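You operate a simulated robot arm through the tools that you are given. There is no shell and no other tool.

The job below is to be done with a simulated robot arm. You get a single attempt, and the scene is never put back.

TASK
Raise the screen basket, bin the green rag ball and the short twig, and lower it. Where these are worked on the way, their far stop is far enough and under half their travel is too little: screen basket.

Only the result counts: the job must be done as asked and must still hold three seconds after the hand-in. Knocking over, shifting, dropping, spilling or breaking anything else fails it.

THE ROBOT
A 6-joint arm with a two-finger parallel gripper, fixed in place. Base frame: the origin is at the foot of the arm, x ahead of it, y to its left, z up; the work surface is at about z = 500. Units: mm, rad, N and s.
Its first joint turns from -2.897 to 2.897 rad. Payload 3.91 kg.
Tool frame: the origin (TCP) lies between the finger pads and is the grasp point; the fingertips stand 30 mm ahead of it; z points along the fingers, y is the line along which they close. The gripper opens to 110 mm. The fingers are 20 mm wide and 10 mm thick; the gripper's body (48 by 112 mm) begins 55 mm behind the TCP.
Orientation is that of the tool frame in the base frame, as a unit quaternion [w, x, y, z]. With the fingers straight down and closing along the base's y, the tool's x points along the base's -x, its y along +y and its z along -z.

THE INTERFACE
- The arm moves only by the tool apply_moves. Its argument "targets" is a list that holds one entry, the list of rows, each a list of 6 numbers: the shift along the base's x, y, z in units of 20 mm (1.0 is 20 mm), then the turn, a rotation vector about the base's x, y, z in units of 5 degrees (1.0 is 5 degrees). In form: [[[x, y, z, wx, wy, wz], ...]]. A call has 1 to 20 rows; each row shifts and turns the commanded pose from where the row before left it. "claw" is the finger opening in cm, from 0 to 11, set as the call begins (left out, the last holds). A call with a number of a shift or a turn outside -1 to 1 is refused whole. Rows are played at 5 a second. More than 50 mm and 0.15 rad between two rows, or a gripper value outside its range, and nothing of the call is played. A pose out of reach is approached as far as the arm can. The call stops where the force on the tool passes 60 N (or 10 N more than at its start, if that is more) or the arm is blocked; 0.2 s more then pass. Each finger travels about 108 mm/s and halts on what it meets, pressing with about 41 N; the grip force reading is that of the motor and also rises with nothing between the fingers. The clock runs only during rows and for 0.2 s after the last one: add rows that do not move to give the fingers time. It gives the time, the measured TCP pose, the force on the tool (base axes), the opening and the grip force at its end, in the units of the frame above (readings bear some noise), with the torque about the TCP (base axes, N m) and any sound that the robot's microphone picked up, and new pictures: "views" is both (left out), scene, wrist or none.
- Cameras (640 x 400 px; columns grow to the right, rows downward): "scene" is fixed at [52.1, 500.3, 1563.8]; the picture's right is [-0.10, -0.99, 0.00], its down [-0.85, 0.09, -0.53] and it looks along [0.52, -0.05, -0.85] (base axes); focal length 215 px, centre (320, 200). "wrist" rides on the gripper at [72, 17, -103] in the tool frame; the picture's right is [-0.23, 0.97, 0.00], its down [-0.76, -0.18, -0.62] and it looks along [-0.61, -0.14, 0.78] (tool axes); focal length 222 px, centre (320, 200). There is no depth. A picture from a camera that has moved, and an enlarged one, comes with that camera's place and axes in the base frame and with its lens.
- enlarge(camera, box): a new picture of the part [left, top, right, bottom] of that camera's present view, enlarged. It takes no simulated time.
- finish_job(): hands the job in; it is judged then, once.

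Nothing tells you positions but the pictures and the camera data. Unless the task says otherwise, let go and move clear before handing in.

The tools are called after "Emit:" as a command line: name --argument value ..., lists and objects as JSON in quotes. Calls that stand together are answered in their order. apply_moves: Moves the arm, as the interface text tells. Its arguments: {"type":"object","properties":{"targets":{"type":"array","items":{"type":"array","items":{"type":"array","items":{"type":"number"}}}},"claw":{"type":"number"},"views":{"type":"string","enum":["both","scene","wrist","none"]}},"required":["targets"]} The other tools are called the same way: enlarge (camera, box) takes an enlarged picture of a part of a camera's view; finish_job () hands the job in.

At the start:

```text
clock: 0.0
tcp_pos: [610.5, 141.6, 1188.0]
tool_rot: [0.0, 0.0, 1.0, 0.0]
contact_force: [-0.4, 0.4, 0.6]
ft_torque: [-0.01, 0.0, -0.01]
opening: 110.2
finger_force: 0.0
```

scene: 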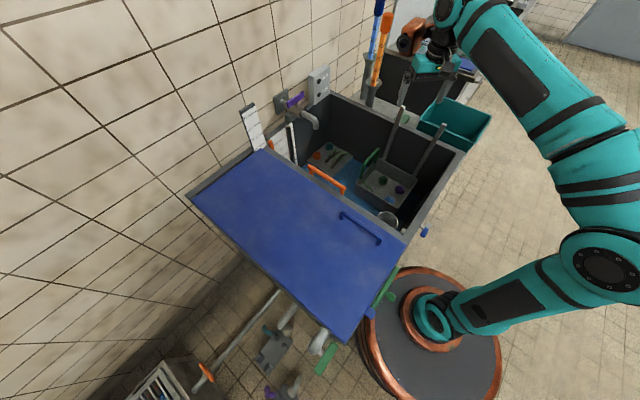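
wrist: 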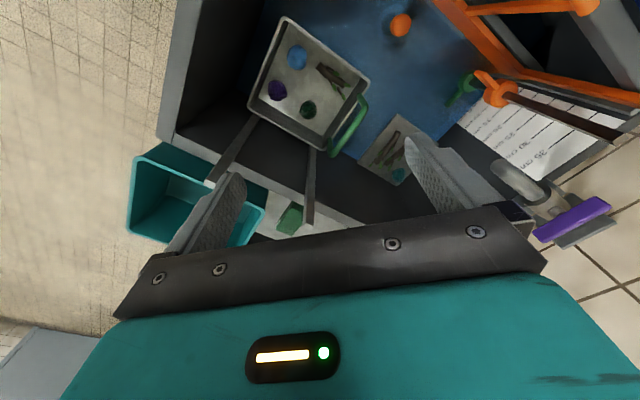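

I see a tank with a blue lid over its near half, a screen basket hanging on two rails/bars with a green handle, a teal bin on the far side, and loose items in the basket. I'll enlarge the views before I move anything.

Emit:
enlarge --camera "scene" --box '[240, 60, 500, 240]'

Emit:
enlarge --camera "wrist" --box '[120, 0, 440, 240]'

Emit:
enlarge --camera "scene" --box '[340, 90, 480, 180]'

Emit:
enlarge --camera "wrist" --box '[400, 0, 640, 240]'

```text
2.22 times, centred on (370, 150) of scene
camera zoom: at [52.1, 500.3, 1563.8], right [-0.1, -0.99, 0.0], down [-0.85, 0.09, -0.53], along [0.52, -0.05, -0.85], focal length 478 px, centre (209, 311)
```

zoom: 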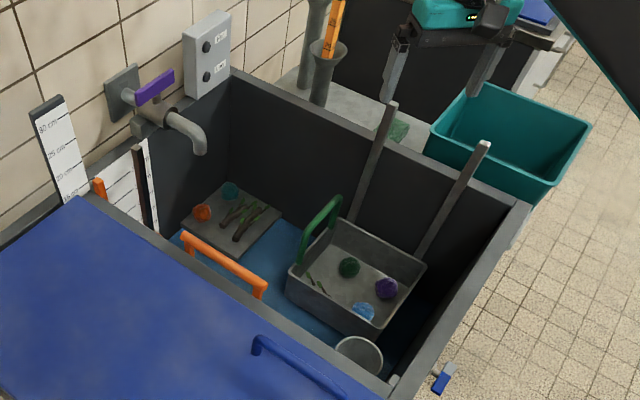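

```text
1.67 times, centred on (280, 120) of wrist
camera zoom: at [538.8, 158.5, 1291.1], right [0.23, 0.97, 0.0], down [0.76, -0.18, 0.62], along [0.61, -0.14, -0.78], focal length 370 px, centre (387, 333)
```

zoom: 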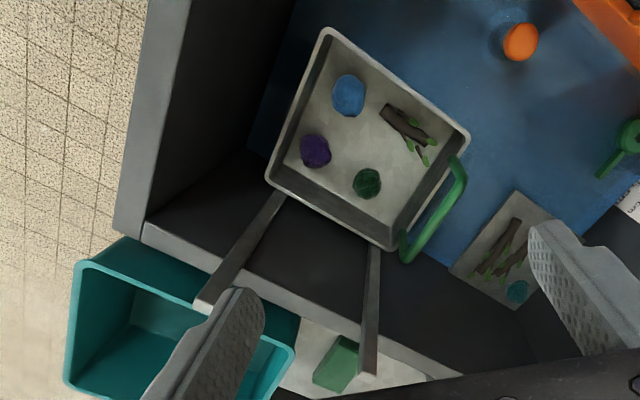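

```text
4.44 times, centred on (410, 135) of scene
camera zoom: at [52.1, 500.3, 1563.8], right [-0.1, -0.99, 0.0], down [-0.85, 0.09, -0.53], along [0.52, -0.05, -0.85], focal length 956 px, centre (-80, 489)
```

zoom: 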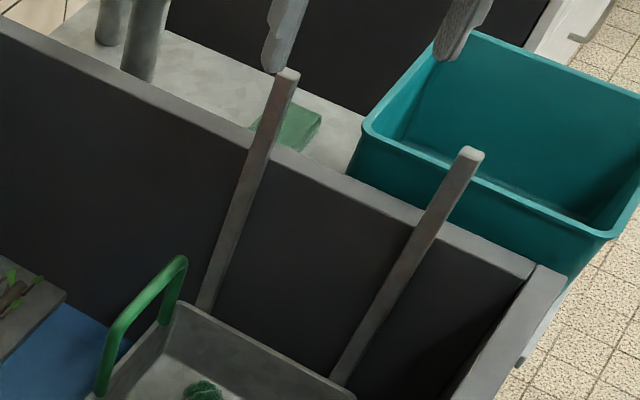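

```text
1.67 times, centred on (520, 120) of wrist
camera zoom: at [538.8, 158.5, 1291.1], right [0.23, 0.97, 0.0], down [0.76, -0.18, 0.62], along [0.61, -0.14, -0.78], focal length 370 px, centre (-13, 333)
```

zoom: 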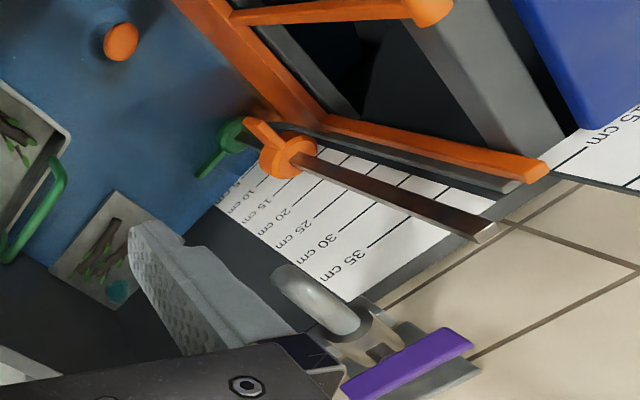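

The tank appears to be turned about 45° to the base, with its rim at z≈911. The basket hangs by the rails near (700,70), and I put the top bar of its green handle near (735,185,805). I'll turn the gripper by -45° and move above the handle for a closer look.

Emit:
apply_moves --targets '[[[0.6, 0.2, -0.8, 0, 0, -0.9], [0.6, 0.2, -0.8, 0, 0, -0.9], [0.6, 0.2, -0.8, 0, 0, -0.9], [0.6, 0.2, -0.8, 0, 0, -0.9], [0.6, 0.2, -0.8, 0, 0, -0.9], [0.6, 0.2, -0.8, 0, 0, -0.9], [0.6, 0.2, -0.8, 0, 0, -0.9], [0.6, 0.2, -0.8, 0, 0, -0.9], [0.6, 0.2, -0.8, 0, 0, -0.9], [0.6, 0.2, -0.8, 0, 0, -0.9]]]' --claw 7

```text
clock: 2.2
tcp_pos: [730.7, 181.5, 1031.2]
tool_rot: [-0.001, 0.383, 0.924, 0.0]
contact_force: [0.0, 0.1, 0.8]
ft_torque: [0.01, -0.05, -0.02]
opening: 69.8
finger_force: 0.0
camera wrist: at [691.9, 244.8, 1134.4], right [0.85, 0.53, 0.0], down [0.41, -0.66, 0.62], along [0.33, -0.53, -0.78], focal length 222 px, centre (320, 200)
```

scene: 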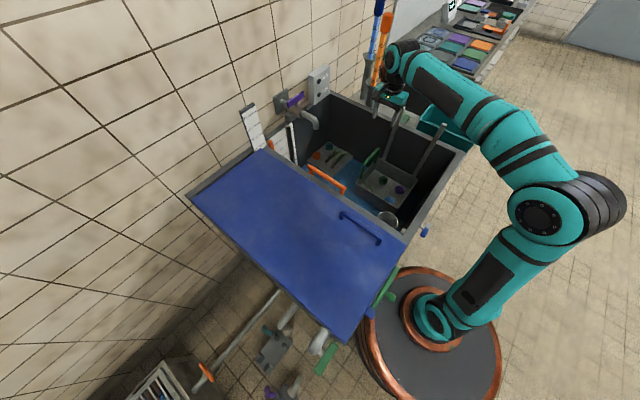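
wrist: 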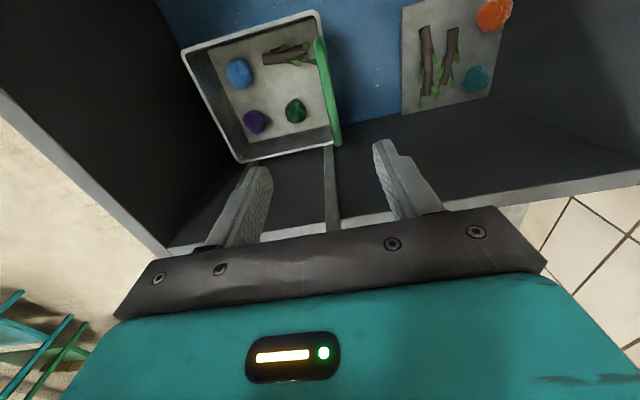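

The gripper is now aligned with the basket and above it. I'll take a closer look at the handle and the basket's contents.

Emit:
enlarge --camera "wrist" --box '[170, 0, 370, 170]'

Emit:
enlarge --camera "wrist" --box '[380, 0, 540, 130]'

Emit:
enlarge --camera "scene" --box '[300, 80, 480, 240]'

```text
2.35 times, centred on (270, 85) of wrist
camera zoom: at [691.9, 244.8, 1134.4], right [0.85, 0.53, 0.0], down [0.41, -0.66, 0.62], along [0.33, -0.53, -0.78], focal length 523 px, centre (438, 471)
```

zoom: 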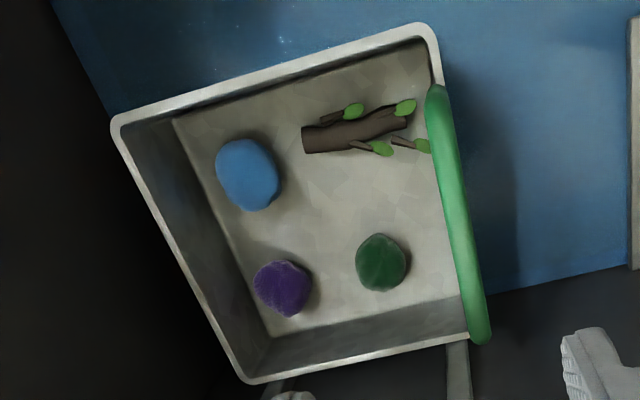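

```text
3.08 times, centred on (460, 65) of wrist
camera zoom: at [691.9, 244.8, 1134.4], right [0.85, 0.53, 0.0], down [0.41, -0.66, 0.62], along [0.33, -0.53, -0.78], focal length 684 px, centre (-111, 615)
```

zoom: 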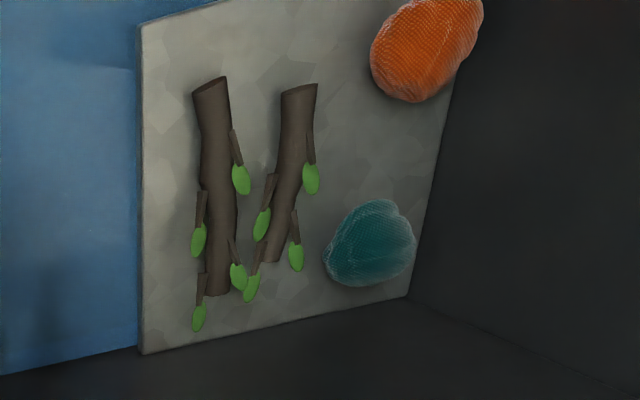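

```text
2.50 times, centred on (390, 160) of scene
camera zoom: at [52.1, 500.3, 1563.8], right [-0.1, -0.99, 0.0], down [-0.85, 0.09, -0.53], along [0.52, -0.05, -0.85], focal length 538 px, centre (145, 300)
```

zoom: 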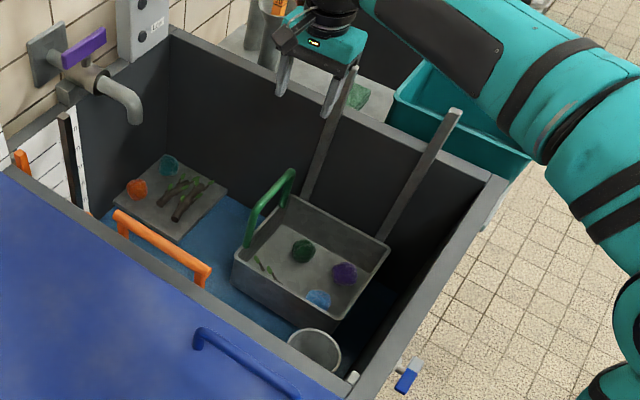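

The short twig and the dark green ball are both in the basket, and the longer twigs are on the side shelf. The handle bar looks centred near (748,181) at z≈785. I'll descend to just above it.

Emit:
apply_moves --targets '[[[0.4, 0, -1, 0, 0, 0], [0.4, 0, -1, 0, 0, 0], [0, 0, -1, 0, 0, 0], [0, 0, -1, 0, 0, 0], [0, 0, -1, 0, 0, 0], [0, 0, -1, 0, 0, 0], [0, 0, -1, 0, 0, 0], [0, 0, -1, 0, 0, 0], [0, 0, -1, 0, 0, 0]]]'

Emit:
enlarge --camera "scene" --box '[340, 80, 460, 220]'

```text
clock: 4.2
tcp_pos: [747.9, 180.7, 848.4]
tool_rot: [-0.001, 0.382, 0.924, 0.0]
contact_force: [0.4, 0.8, -0.6]
ft_torque: [0.0, -0.02, -0.01]
opening: 70.2
finger_force: 0.2
camera wrist: at [708.3, 244.3, 951.6], right [0.85, 0.53, 0.0], down [0.41, -0.66, 0.62], along [0.33, -0.53, -0.78], focal length 222 px, centre (320, 200)
```

scene: 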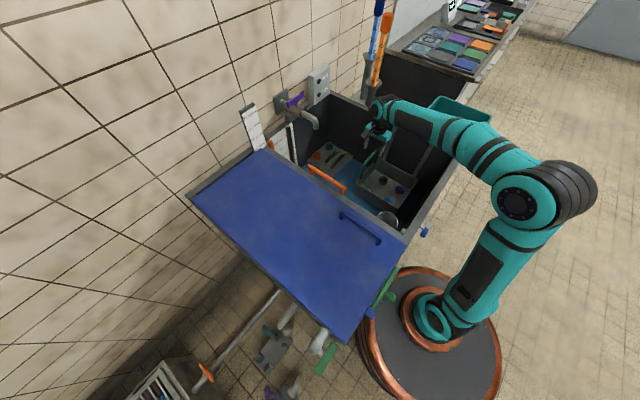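
wrist: 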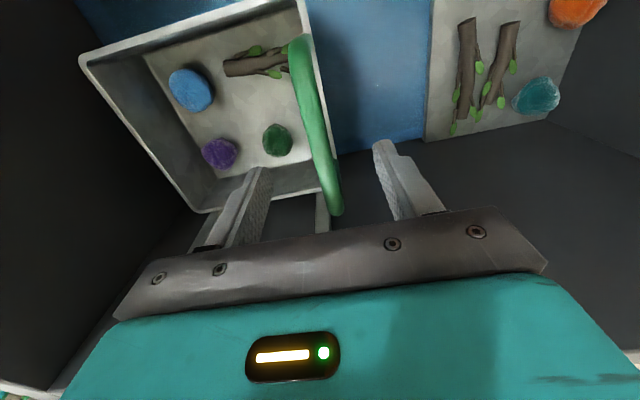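

```text
2.86 times, centred on (400, 150) of scene
camera zoom: at [52.1, 500.3, 1563.8], right [-0.1, -0.99, 0.0], down [-0.85, 0.09, -0.53], along [0.52, -0.05, -0.85], focal length 615 px, centre (91, 343)
```

zoom: 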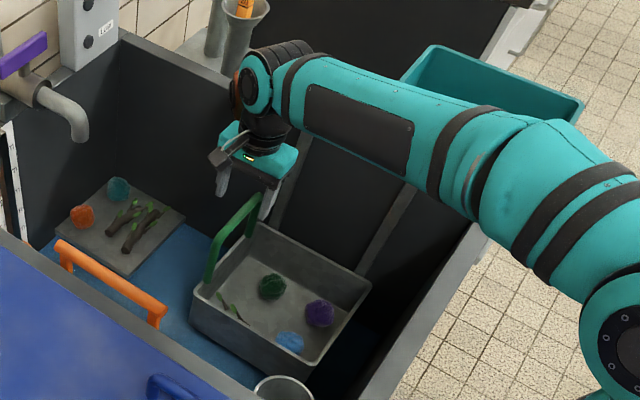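

Both wrist views put the bar centre at about (751,178,784), and the fingers already straddle it. I'll lower by 62 mm and then close.

Emit:
apply_moves --targets '[[[0, 0, -1, 0, 0, 0], [0, 0, -1, 0, 0, 0], [0, 0, -1, 0, 0, 0], [0, 0, -0.1, 0, 0, 0], [0, 0, 0, 0, 0, 0]]]'

Emit:
apply_moves --targets '[[[0, 0, 0, 0, 0, 0], [0, 0, 0, 0, 0, 0], [0, 0, 0, 0, 0, 0], [0, 0, 0, 0, 0, 0], [0, 0, 0, 0, 0, 0]]]' --claw 0

```text
clock: 5.4
tcp_pos: [746.6, 180.5, 785.6]
tool_rot: [0.0, 0.382, 0.924, 0.0]
contact_force: [-0.3, 0.7, 0.3]
ft_torque: [0.01, 0.02, 0.01]
opening: 69.9
finger_force: 0.1
camera wrist: at [708.3, 244.5, 889.3], right [0.85, 0.53, 0.0], down [0.41, -0.66, 0.62], along [0.33, -0.53, -0.78], focal length 222 px, centre (320, 200)
```

scene: 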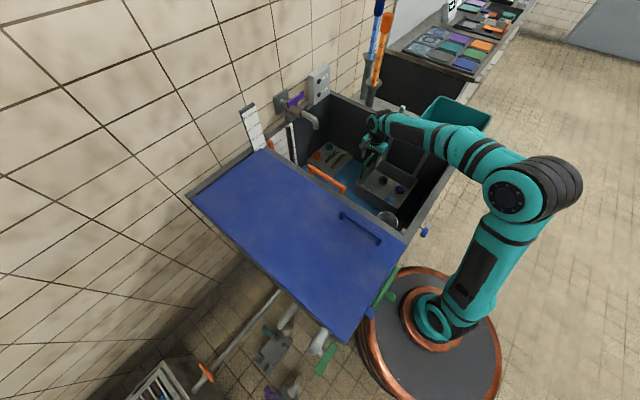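
wrist: 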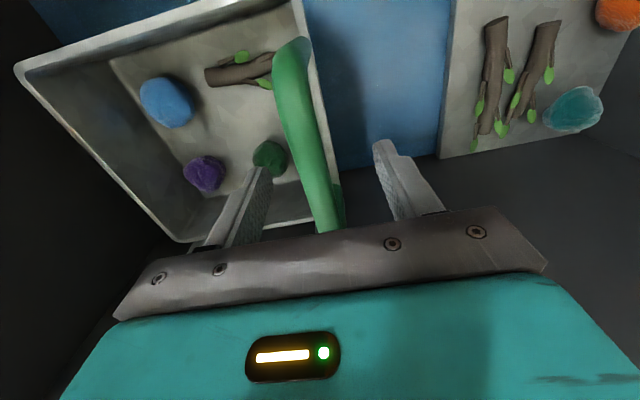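

```text
clock: 6.6
tcp_pos: [746.9, 180.4, 785.6]
tool_rot: [-0.001, 0.383, 0.924, 0.0]
contact_force: [-3.7, -2.0, -0.4]
ft_torque: [-0.02, -0.03, 0.01]
opening: 15.9
finger_force: 45.0
camera wrist: at [708.1, 244.4, 889.4], right [0.85, 0.53, 0.0], down [0.41, -0.66, 0.62], along [0.33, -0.53, -0.78], focal length 222 px, centre (320, 200)
```

scene: 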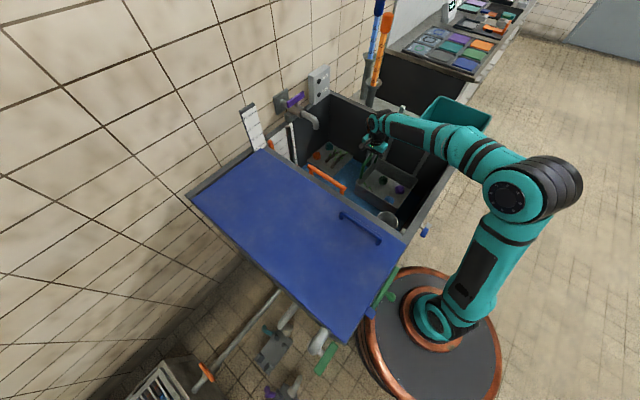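
wrist: 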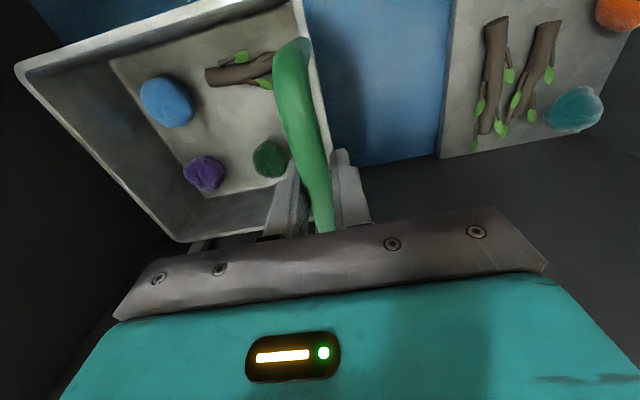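

The bar is gripped, with the opening at 15.9 mm and the grip at 45 N. I'll lift slowly to see how the basket behaves.

Emit:
apply_moves --targets '[[[0, 0, 0.5, 0, 0, 0], [0, 0, 0.5, 0, 0, 0], [0, 0, 0.5, 0, 0, 0], [0, 0, 0.5, 0, 0, 0]]]'

```text
clock: 7.6
tcp_pos: [747.4, 179.7, 826.7]
tool_rot: [0.0, 0.383, 0.924, 0.0]
contact_force: [-24.4, -15.8, -3.7]
ft_torque: [0.49, 0.36, -0.01]
opening: 15.8
finger_force: 44.9
camera wrist: at [708.3, 244.4, 929.7], right [0.85, 0.53, 0.0], down [0.41, -0.66, 0.62], along [0.33, -0.53, -0.78], focal length 222 px, centre (320, 200)
```

scene: 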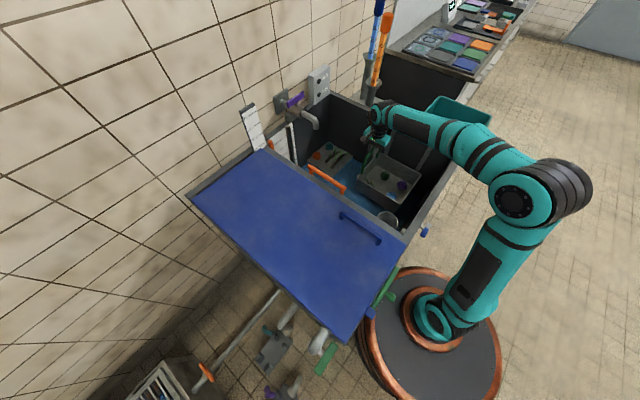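
wrist: 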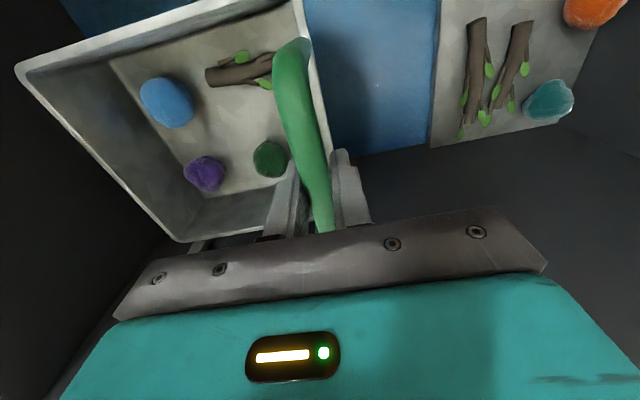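

The basket rises, but about 29 N of sideways force has built up along -x/-y. I'll ease the pose that way while lifting a little more, to find the slide's true direction.

Emit:
apply_moves --targets '[[[-0.1, -0.07, 0, 0, 0, 0], [0, 0, 0, 0, 0, 0]]]' --views "none"

Emit:
apply_moves --targets '[[[0, 0, 0.5, 0, 0, 0], [0, 0, 0.5, 0, 0, 0]]]' --views "none"

```text
clock: 8.2
tcp_pos: [747.7, 180.3, 825.7]
tool_rot: [0.001, 0.383, 0.924, 0.0]
contact_force: [9.9, -3.8, 3.7]
ft_torque: [-0.12, -0.36, -0.06]
opening: 15.8
finger_force: 44.8
```

```text
clock: 8.8
tcp_pos: [746.7, 180.7, 843.8]
tool_rot: [0.0, 0.383, 0.924, 0.001]
contact_force: [45.4, 12.4, -1.4]
ft_torque: [-0.12, -0.08, -0.1]
opening: 15.5
finger_force: 44.9
```

Emit:
apply_moves --targets '[[[0, 0, 0, 0, 0, 0], [0, 0, 0, 0, 0, 0]]]' --views "none"

```text
clock: 9.4
tcp_pos: [746.5, 181.2, 844.2]
tool_rot: [-0.001, 0.383, 0.924, 0.0]
contact_force: [54.0, 19.1, 3.6]
ft_torque: [-0.46, -0.33, -0.1]
opening: 15.6
finger_force: 45.4
```

Emit:
apply_moves --targets '[[[0.12, 0.08, 0, 0, 0, 0], [0, 0, 0, 0, 0, 0]]]' --views "none"

Emit:
apply_moves --targets '[[[0, 0, 0.5, 0, 0, 0], [0, 0, 0.5, 0, 0, 0], [0, 0, 0, 0, 0, 0]]]' --views "none"

```text
clock: 10.0
tcp_pos: [746.9, 180.8, 844.3]
tool_rot: [-0.001, 0.382, 0.924, -0.001]
contact_force: [20.9, 6.1, -3.0]
ft_torque: [-0.11, -0.03, 0.0]
opening: 16.0
finger_force: 45.2
```

```text
clock: 10.8
tcp_pos: [747.6, 180.2, 866.2]
tool_rot: [-0.001, 0.383, 0.924, -0.001]
contact_force: [6.2, 8.5, -4.8]
ft_torque: [0.84, 0.93, 0.01]
opening: 15.7
finger_force: 44.8
```

The forces are small again. I'll keep lifting in small chunks.

Emit:
apply_moves --targets '[[[0, 0, 0.5, 0, 0, 0], [0, 0, 0.5, 0, 0, 0], [0, 0, 0.5, 0, 0, 0], [0, 0, 0.5, 0, 0, 0], [0, 0, 0, 0, 0, 0]]]' --views "none"

Emit:
apply_moves --targets '[[[0, 0, 0.5, 0, 0, 0], [0, 0, 0.5, 0, 0, 0], [0, 0, 0.5, 0, 0, 0], [0, 0, 0.5, 0, 0, 0], [0, 0, 0, 0, 0, 0]]]'

```text
clock: 12.0
tcp_pos: [747.2, 180.4, 906.8]
tool_rot: [0.001, 0.382, 0.924, 0.0]
contact_force: [-49.6, -10.3, -3.1]
ft_torque: [0.2, 0.07, -0.1]
opening: 15.8
finger_force: 45.1
```

```text
clock: 13.2
tcp_pos: [747.1, 180.2, 946.1]
tool_rot: [0.001, 0.383, 0.924, 0.001]
contact_force: [-15.4, -14.3, -0.8]
ft_torque: [-0.25, -0.28, 0.02]
opening: 15.7
finger_force: 44.6
camera wrist: at [708.1, 244.4, 1049.1], right [0.85, 0.53, 0.0], down [0.41, -0.66, 0.62], along [0.33, -0.53, -0.78], focal length 222 px, centre (320, 200)
```

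scene: 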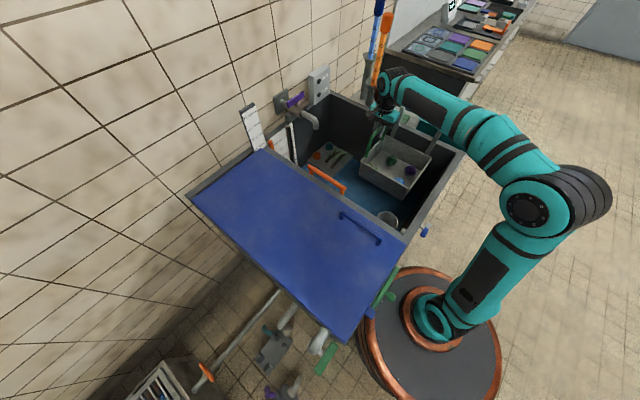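
wrist: 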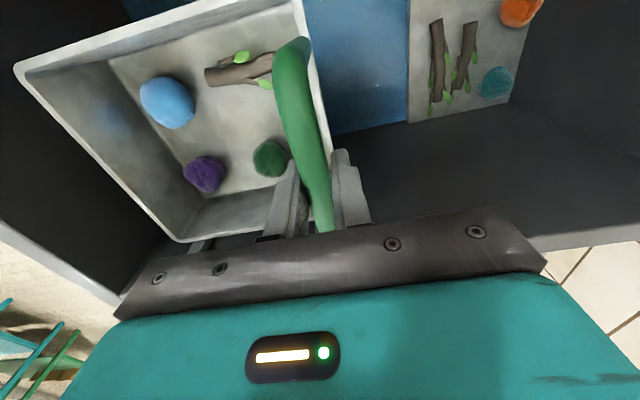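

The basket is up 160 mm and moving smoothly, with its contents undisturbed. I'll keep going until the far stop.

Emit:
apply_moves --targets '[[[0, 0, 0.5, 0, 0, 0], [0, 0, 0.5, 0, 0, 0], [0, 0, 0.5, 0, 0, 0], [0, 0, 0.5, 0, 0, 0], [0, 0, 0, 0, 0, 0]]]' --views "none"

Emit:
apply_moves --targets '[[[0, 0, 0.5, 0, 0, 0], [0, 0, 0.5, 0, 0, 0], [0, 0, 0.5, 0, 0, 0], [0, 0, 0.5, 0, 0, 0], [0, 0, 0, 0, 0, 0]]]'

```text
clock: 14.4
tcp_pos: [746.5, 180.3, 984.9]
tool_rot: [0.0, 0.383, 0.924, 0.0]
contact_force: [-3.4, -14.4, -4.2]
ft_torque: [-0.13, -0.16, 0.03]
opening: 15.9
finger_force: 44.7
```

```text
clock: 15.6
tcp_pos: [746.6, 180.0, 1024.4]
tool_rot: [-0.001, 0.382, 0.924, -0.001]
contact_force: [9.7, -17.0, -2.2]
ft_torque: [-0.2, -0.18, -0.02]
opening: 15.8
finger_force: 45.1
camera wrist: at [708.2, 244.3, 1128.1], right [0.85, 0.53, 0.0], down [0.41, -0.66, 0.62], along [0.33, -0.53, -0.78], focal length 222 px, centre (320, 200)
```

scene: 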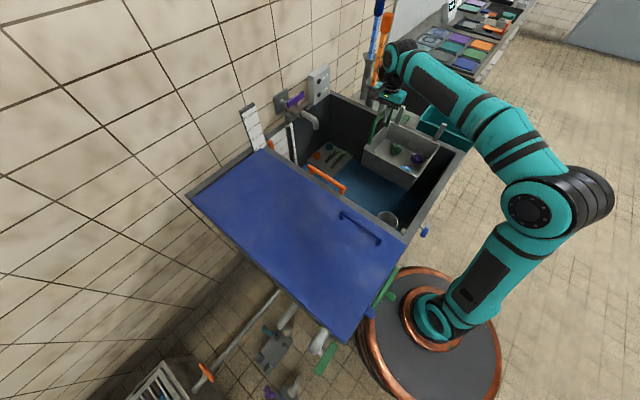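
wrist: 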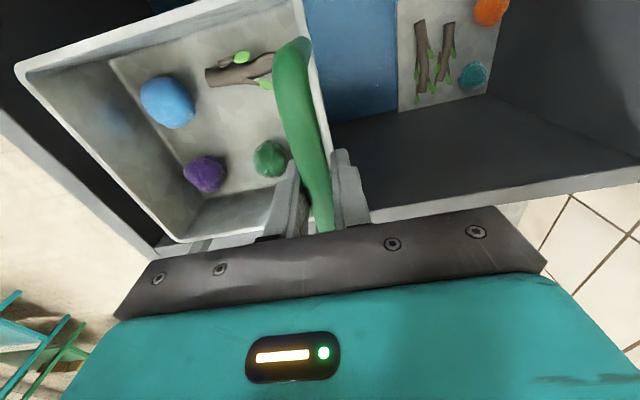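

Emit:
apply_moves --targets '[[[0, 0, 0.5, 0, 0, 0], [0, 0, 0.5, 0, 0, 0], [0, 0, 0.5, 0, 0, 0], [0, 0, 0.5, 0, 0, 0], [0, 0, 0, 0, 0, 0]]]'

Emit:
enlarge --camera "scene" --box '[340, 80, 480, 200]'

```text
clock: 16.8
tcp_pos: [747.8, 180.5, 1065.8]
tool_rot: [0.0, 0.383, 0.924, 0.0]
contact_force: [-5.2, -17.6, -2.8]
ft_torque: [0.38, 0.35, 0.01]
opening: 15.4
finger_force: 45.7
camera wrist: at [708.1, 244.4, 1169.7], right [0.85, 0.53, 0.0], down [0.41, -0.66, 0.62], along [0.33, -0.53, -0.78], focal length 222 px, centre (320, 200)
```

scene: 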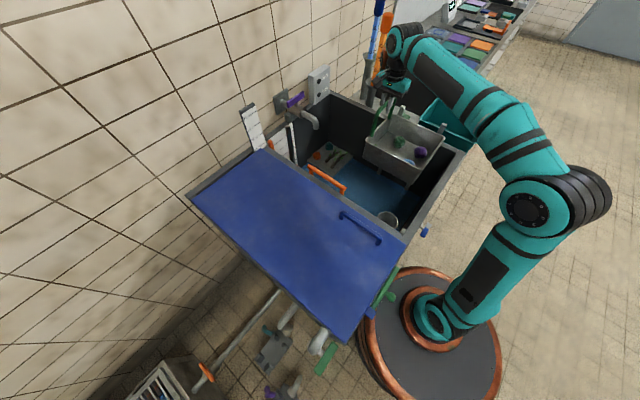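
wrist: 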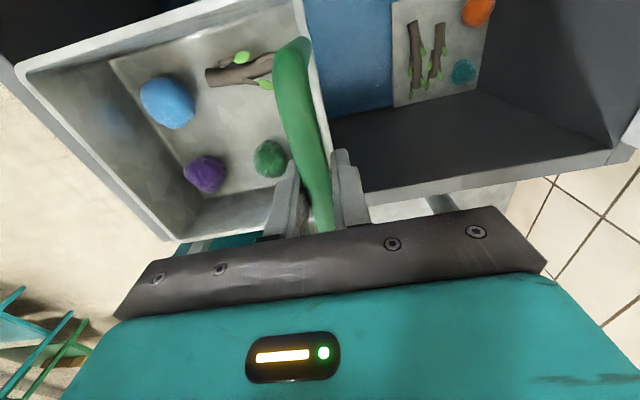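

```text
3.33 times, centred on (410, 140) of scene
camera zoom: at [52.1, 500.3, 1563.8], right [-0.1, -0.99, 0.0], down [-0.85, 0.09, -0.53], along [0.52, -0.05, -0.85], focal length 717 px, centre (20, 400)
```

zoom: 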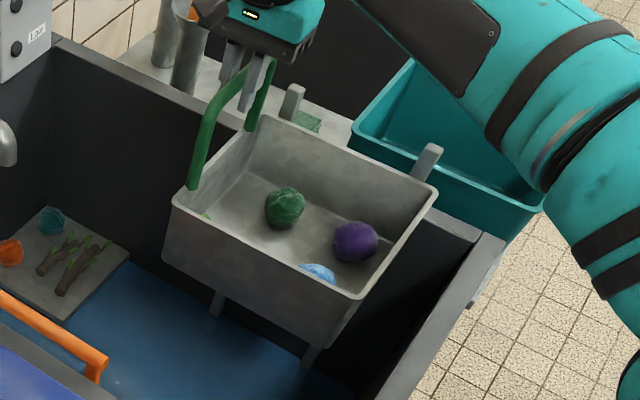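

The basket is up about 280 mm and its rim is near the rail tops. I'll continue in small steps until it meets the stop.

Emit:
apply_moves --targets '[[[0, 0, 0.25, 0, 0, 0], [0, 0, 0.25, 0, 0, 0], [0, 0, 0.25, 0, 0, 0], [0, 0, 0.25, 0, 0, 0], [0, 0, 0, 0, 0, 0]]]' --views "none"

Emit:
apply_moves --targets '[[[0, 0, 0.25, 0, 0, 0], [0, 0, 0.25, 0, 0, 0], [0, 0, 0.25, 0, 0, 0], [0, 0, 0.25, 0, 0, 0], [0, 0, 0, 0, 0, 0]]]'

```text
clock: 18.0
tcp_pos: [747.3, 180.4, 1085.8]
tool_rot: [0.0, 0.383, 0.924, 0.0]
contact_force: [-17.1, -14.8, -11.6]
ft_torque: [-0.12, -0.09, 0.02]
opening: 15.6
finger_force: 44.8
```

```text
clock: 19.2
tcp_pos: [748.3, 180.0, 1106.0]
tool_rot: [-0.001, 0.384, 0.924, 0.0]
contact_force: [-16.3, -27.0, -22.4]
ft_torque: [-0.56, 0.12, 0.05]
opening: 15.7
finger_force: 45.1
camera wrist: at [708.9, 243.6, 1209.4], right [0.85, 0.53, 0.0], down [0.41, -0.66, 0.62], along [0.33, -0.53, -0.78], focal length 222 px, centre (320, 200)
```

scene: 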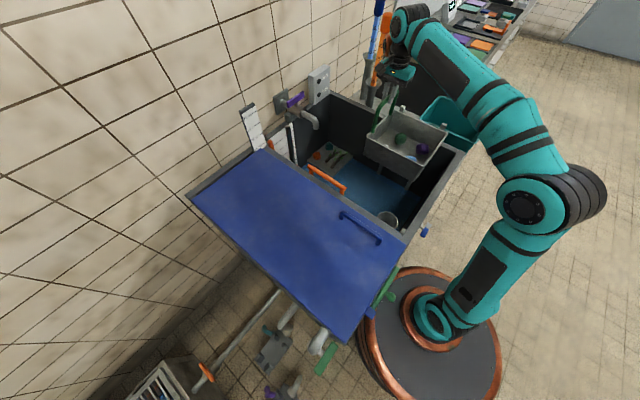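
wrist: 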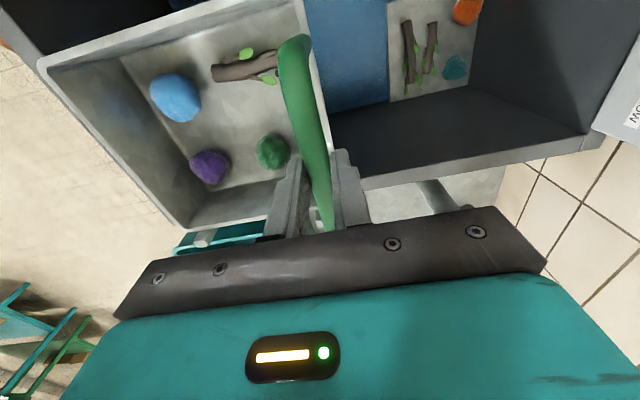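

The vertical pull has risen to -22 N and the handle has slipped slightly in the fingers, so the basket is at its far stop. Before I let go I'll lower a little to test whether it holds itself up.

Emit:
apply_moves --targets '[[[0, 0, -0.25, 0, 0, 0], [0, 0, -0.25, 0, 0, 0], [0, 0, 0, 0, 0, 0]]]' --views "none"

Emit:
apply_moves --targets '[[[0, 0, -0.25, 0, 0, 0], [0, 0, -0.25, 0, 0, 0], [0, 0, 0, 0, 0, 0]]]' --views "both"

```text
clock: 20.0
tcp_pos: [747.1, 180.3, 1096.1]
tool_rot: [0.0, 0.383, 0.924, 0.001]
contact_force: [-0.3, -28.8, 3.5]
ft_torque: [-1.15, -0.63, 0.1]
opening: 15.8
finger_force: 44.6
```

```text
clock: 20.8
tcp_pos: [748.6, 179.0, 1087.1]
tool_rot: [0.001, 0.383, 0.924, 0.001]
contact_force: [-0.2, -30.9, 2.2]
ft_torque: [-0.65, -0.21, 0.1]
opening: 15.7
finger_force: 44.8
camera wrist: at [708.8, 243.7, 1189.2], right [0.85, 0.53, 0.0], down [0.41, -0.67, 0.62], along [0.33, -0.53, -0.78], focal length 222 px, centre (320, 200)
```

scene: 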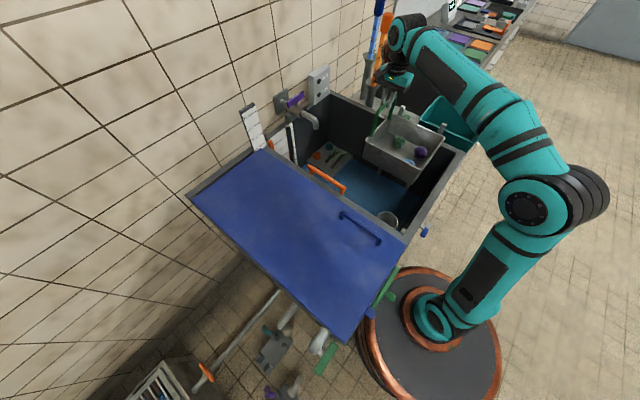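
wrist: 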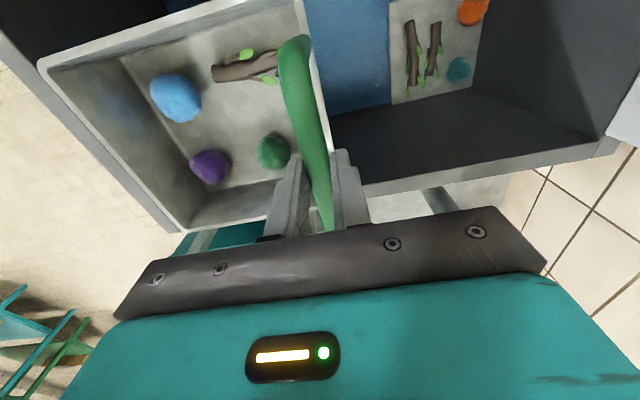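

The basket follows the gripper down and needs a slight push to do so, so its friction holds it up. I'll take it back up to the stop and relax the side force. Then I'll open just a little to confirm it stays.

Emit:
apply_moves --targets '[[[0, -0.12, 0.25, 0, 0, 0], [0, 0, 0.25, 0, 0, 0], [0, 0, 0, 0, 0, 0]]]' --views "none"

Emit:
apply_moves --targets '[[[0, 0, 0.2, 0, 0, 0], [0, 0, 0.1, 0, 0, 0], [0, 0, 0, 0, 0, 0]]]' --views "wrist"

```text
clock: 21.6
tcp_pos: [747.8, 178.8, 1094.5]
tool_rot: [0.0, 0.382, 0.924, 0.0]
contact_force: [-5.4, -10.0, -5.3]
ft_torque: [0.59, 0.89, -0.02]
opening: 15.7
finger_force: 44.9
```

```text
clock: 22.4
tcp_pos: [748.0, 179.7, 1101.9]
tool_rot: [0.0, 0.383, 0.924, 0.0]
contact_force: [-12.7, -0.9, -1.7]
ft_torque: [0.9, 1.15, -0.05]
opening: 15.8
finger_force: 45.4
camera wrist: at [708.6, 243.7, 1205.4], right [0.85, 0.53, 0.0], down [0.41, -0.66, 0.62], along [0.33, -0.53, -0.78], focal length 222 px, centre (320, 200)
```

wrist: 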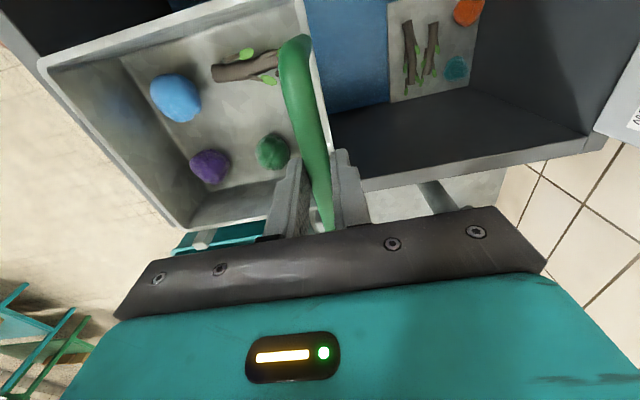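

Emit:
apply_moves --targets '[[[0, 0, 0, 0, 0, 0]]]' --claw 2.6 --views "wrist"

Emit:
apply_moves --targets '[[[0, 0, 0, 0, 0, 0], [0, 0, 0, 0, 0, 0], [0, 0, 0, 0, 0, 0]]]'

```text
clock: 22.8
tcp_pos: [748.2, 179.2, 1101.7]
tool_rot: [0.0, 0.382, 0.924, 0.0]
contact_force: [0.1, 0.4, 0.2]
ft_torque: [-0.01, -0.01, 0.01]
opening: 26.0
finger_force: 0.0
camera wrist: at [709.7, 243.3, 1204.9], right [0.85, 0.53, 0.0], down [0.41, -0.66, 0.62], along [0.33, -0.53, -0.78], focal length 222 px, centre (320, 200)
```

wrist: 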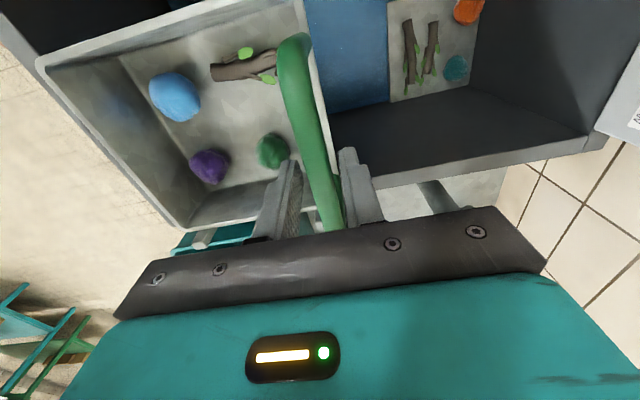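

```text
clock: 23.6
tcp_pos: [748.0, 179.5, 1101.7]
tool_rot: [0.001, 0.382, 0.924, 0.0]
contact_force: [0.5, 0.0, 0.3]
ft_torque: [-0.01, -0.02, 0.03]
opening: 26.0
finger_force: 0.0
camera wrist: at [709.4, 243.1, 1204.9], right [0.85, 0.53, 0.0], down [0.41, -0.66, 0.62], along [0.33, -0.53, -0.78], focal length 222 px, centre (320, 200)
```

scene: 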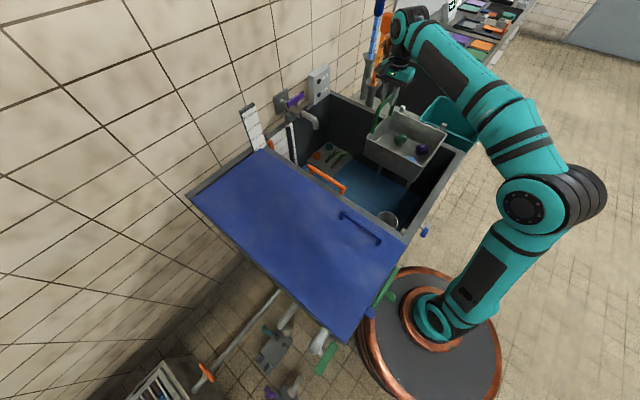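
wrist: 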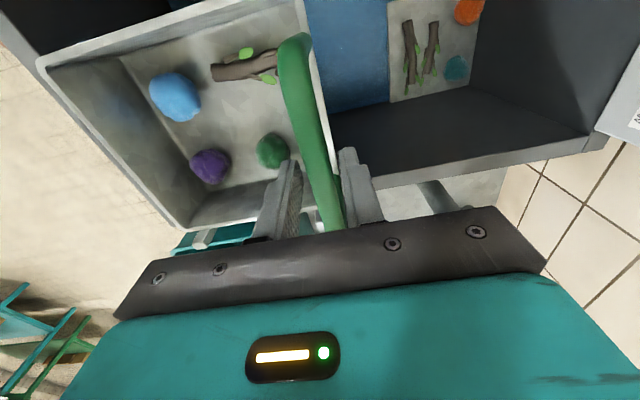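

The basket holds at the top after release. I'll lift the gripper clear and look at the contents and the bin.

Emit:
apply_moves --targets '[[[0, 0, 0.5, 0, 0, 0], [0, 0, 0.5, 0, 0, 0], [0, 0, 1, 0, 0, 0], [0, 0, 1, 0, 0, 0], [0, 0, 1, 0, 0, 0], [-0.8, 0.6, 0.4, 0, 0, 0], [-0.8, 0.6, 0.4, 0, 0, 0], [-0.8, 0.6, 0.4, 0, 0, 0], [-0.8, 0.6, 0, 0, 0, 0]]]'

Emit:
enlarge --camera "scene" --box '[340, 70, 500, 200]'

Emit:
enlarge --camera "wrist" --box '[120, 20, 400, 230]'

```text
clock: 25.6
tcp_pos: [683.3, 228.3, 1207.1]
tool_rot: [0.0, 0.382, 0.924, 0.0]
contact_force: [-0.6, -1.3, 0.6]
ft_torque: [0.02, 0.01, 0.0]
opening: 26.0
finger_force: 0.0
camera wrist: at [644.1, 291.6, 1310.8], right [0.85, 0.53, 0.0], down [0.41, -0.66, 0.62], along [0.33, -0.53, -0.78], focal length 222 px, centre (320, 200)
```

scene: 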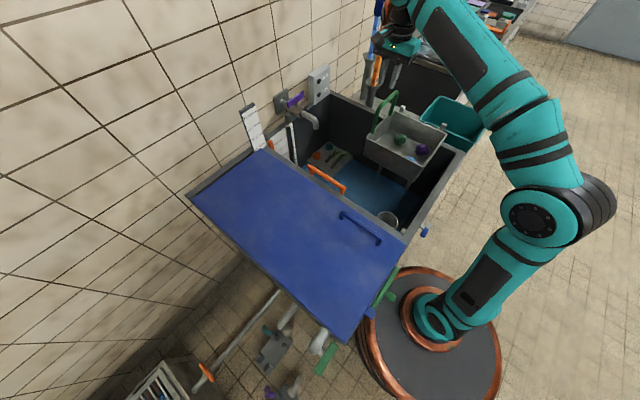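
wrist: 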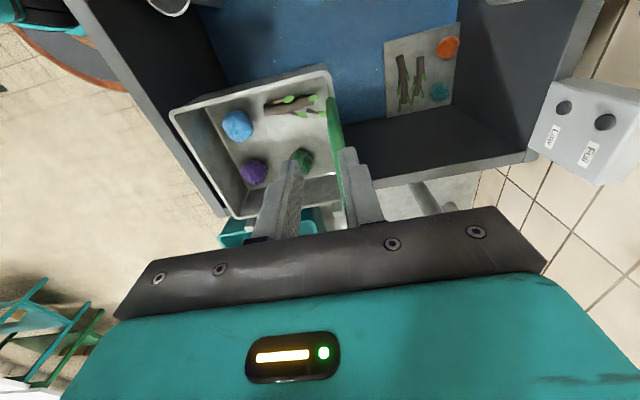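

```text
3.08 times, centred on (420, 135) of scene
camera zoom: at [52.1, 500.3, 1563.8], right [-0.1, -0.99, 0.0], down [-0.85, 0.09, -0.53], along [0.52, -0.05, -0.85], focal length 662 px, centre (12, 400)
```

zoom: 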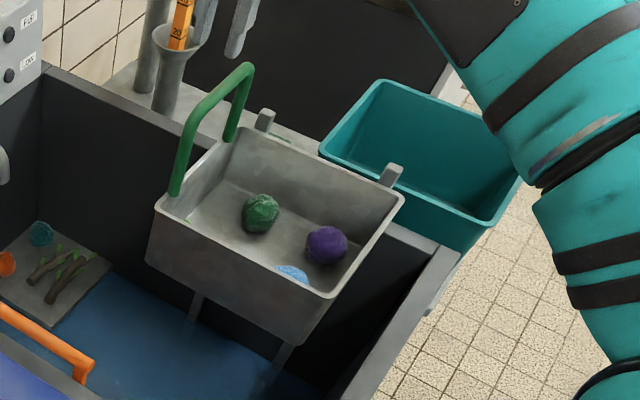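

```text
1.90 times, centred on (260, 125) of wrist
camera zoom: at [644.1, 291.6, 1310.8], right [0.85, 0.53, 0.0], down [0.41, -0.66, 0.62], along [0.33, -0.53, -0.78], focal length 423 px, centre (434, 343)
```

zoom: 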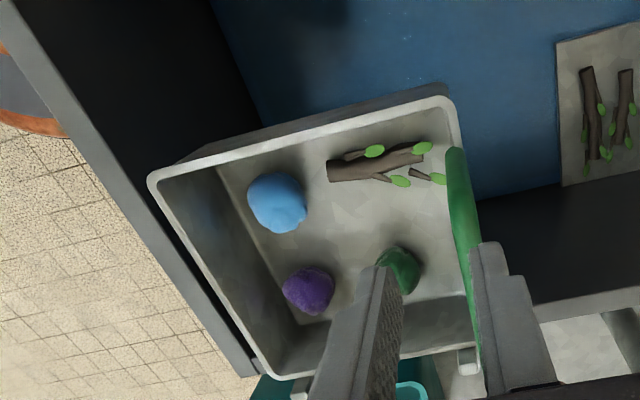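

I now have the green ball's centre at about (727,84,911), the basket rim at z≈977 and the basket floor at about 886. Next I'll check how much room the wrist needs beside the handle, and look at the bin.

Emit:
enlarge --camera "scene" --box '[340, 0, 480, 90]'

Emit:
enlarge --camera "scene" --box '[400, 80, 500, 160]'

Emit:
enlarge --camera "wrist" --box '[240, 70, 360, 150]'

```text
4.44 times, centred on (410, 45) of scene
camera zoom: at [52.1, 500.3, 1563.8], right [-0.1, -0.99, 0.0], down [-0.85, 0.09, -0.53], along [0.52, -0.05, -0.85], focal length 956 px, centre (-80, 889)
```

zoom: 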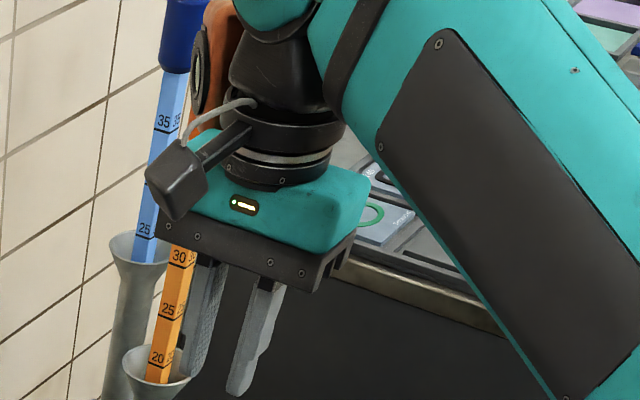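

```text
5.00 times, centred on (450, 120) of scene
camera zoom: at [52.1, 500.3, 1563.8], right [-0.1, -0.99, 0.0], down [-0.85, 0.09, -0.53], along [0.52, -0.05, -0.85], focal length 1076 px, centre (-330, 600)
```

zoom: 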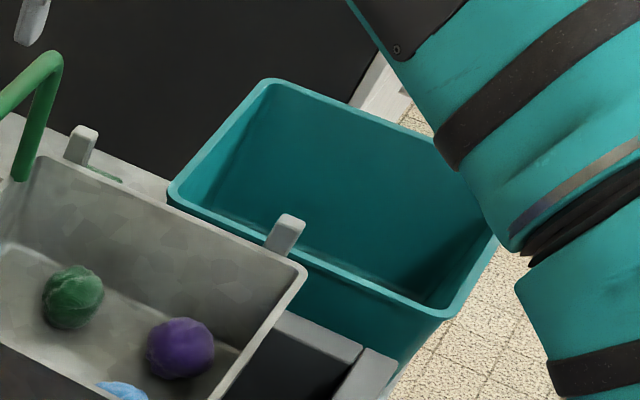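

```text
5.00 times, centred on (300, 110) of wrist
camera zoom: at [644.1, 291.6, 1310.8], right [0.85, 0.53, 0.0], down [0.41, -0.66, 0.62], along [0.33, -0.53, -0.78], focal length 1111 px, centre (420, 650)
```

zoom: 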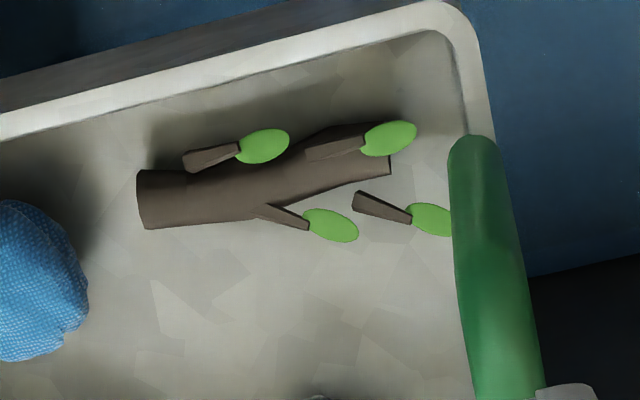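

The bin is centred near (790,-170) with its rim at about z 945. I'll move above the green ball with the fingers open to 70 mm, then stop partway down to check alignment.

Emit:
apply_moves --targets '[[[0.26, -0.91, 0, 0, 0, 0], [0.26, -0.91, 0, 0, 0, 0], [0.26, -0.91, 0, 0, 0, 0], [0.26, -0.91, 0, 0, 0, 0], [0.26, -0.91, 0, 0, 0, 0], [0.26, -0.91, 0, 0, 0, 0], [0.26, -0.91, 0, 0, 0, 0], [0.26, -0.91, 0, 0, 0, 0], [0, 0, -1, 0, 0, 0], [0, 0, -1, 0, 0, 0], [0, 0, -1, 0, 0, 0], [0, 0, -1, 0, 0, 0], [0, 0, -1, 0, 0, 0], [0, 0, -1, 0, 0, 0], [0, 0, -1, 0, 0, 0], [0, 0, -1, 0, 0, 0]]]' --claw 7

Emit:
enlarge --camera "scene" --box '[340, 60, 480, 190]'

```text
clock: 29.0
tcp_pos: [725.0, 80.7, 1045.4]
tool_rot: [0.0, 0.383, 0.924, 0.0]
contact_force: [-0.5, -0.1, -0.4]
ft_torque: [0.0, -0.03, 0.0]
opening: 70.0
finger_force: 0.0
camera wrist: at [686.7, 143.0, 1149.2], right [0.85, 0.53, 0.0], down [0.41, -0.66, 0.62], along [0.33, -0.53, -0.78], focal length 222 px, centre (320, 200)
```

scene: 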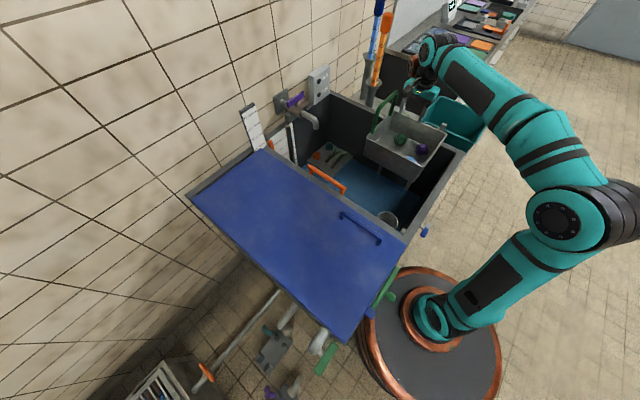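
wrist: 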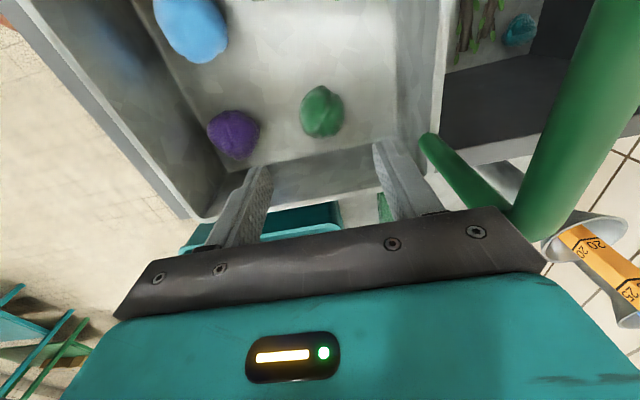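

```text
3.08 times, centred on (410, 125) of scene
camera zoom: at [52.1, 500.3, 1563.8], right [-0.1, -0.99, 0.0], down [-0.85, 0.09, -0.53], along [0.52, -0.05, -0.85], focal length 662 px, centre (43, 431)
```

zoom: 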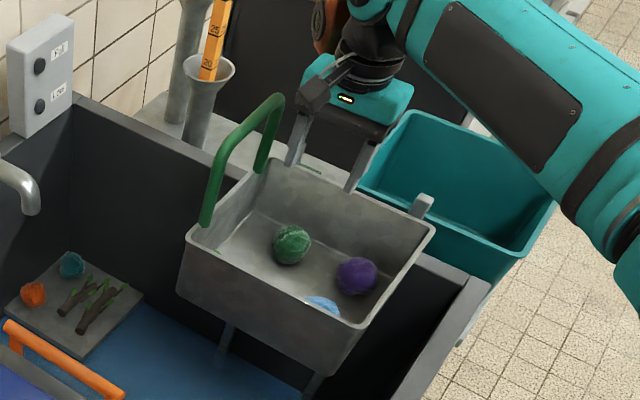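

The ball is centred between the fingers and the body clears the handle by about 15 mm. I'll descend in two stages.

Emit:
apply_moves --targets '[[[0, 0, -0.8, 0, 0, 0], [0, 0, -0.8, 0, 0, 0], [0, 0, -0.8, 0, 0, 0], [0, 0, -0.8, 0, 0, 0], [0, 0, -0.8, 0, 0, 0]]]'

Emit:
enlarge --camera "scene" --box '[340, 60, 480, 190]'

```text
clock: 30.2
tcp_pos: [724.1, 80.8, 965.8]
tool_rot: [0.0, 0.382, 0.924, 0.0]
contact_force: [-0.3, 0.4, -0.6]
ft_torque: [0.0, -0.05, 0.02]
opening: 69.8
finger_force: 0.0
camera wrist: at [685.5, 144.4, 1069.6], right [0.85, 0.53, 0.0], down [0.41, -0.66, 0.62], along [0.33, -0.53, -0.78], focal length 222 px, centre (320, 200)
```

scene: 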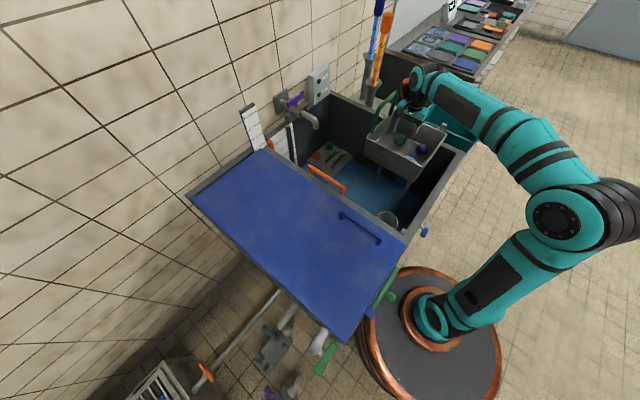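
wrist: 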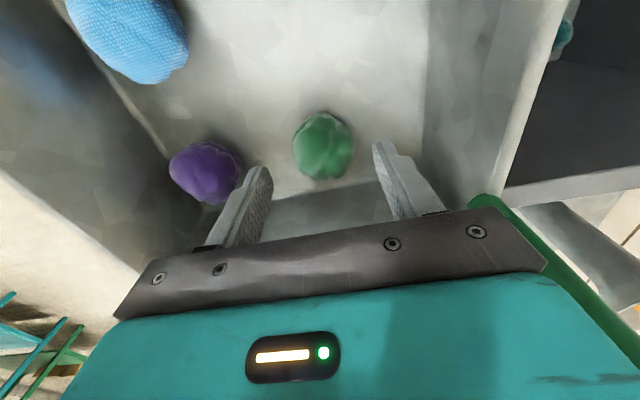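

```text
3.08 times, centred on (410, 125) of scene
camera zoom: at [52.1, 500.3, 1563.8], right [-0.1, -0.99, 0.0], down [-0.85, 0.09, -0.53], along [0.52, -0.05, -0.85], focal length 662 px, centre (43, 431)
```

zoom: 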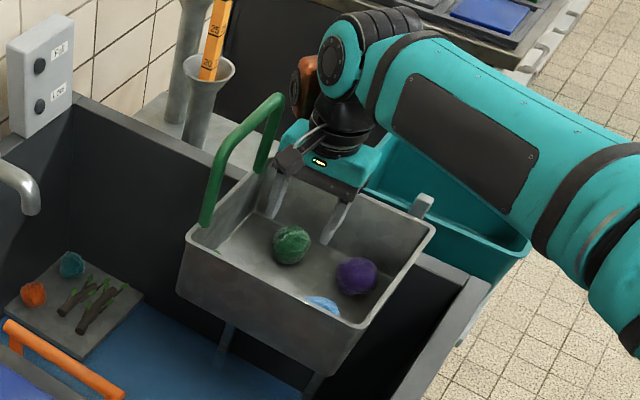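

The wrist joint's orange cap overhangs toward the handle, so I'll check that clearance before the last 40 mm.

Emit:
enlarge --camera "scene" --box '[375, 55, 455, 125]'

```text
5.71 times, centred on (415, 90) of scene
camera zoom: at [52.1, 500.3, 1563.8], right [-0.1, -0.99, 0.0], down [-0.85, 0.09, -0.53], along [0.52, -0.05, -0.85], focal length 1229 px, centre (-223, 829)
```

zoom: 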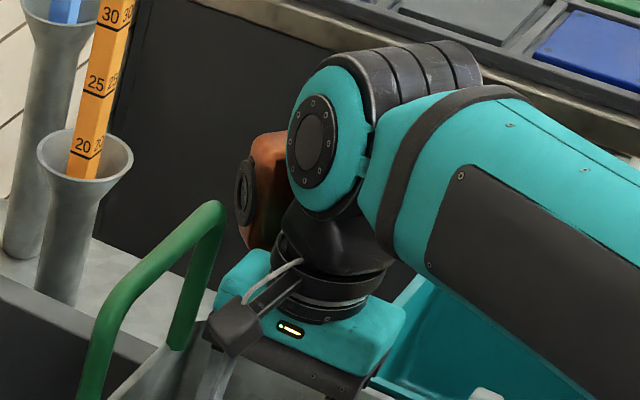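

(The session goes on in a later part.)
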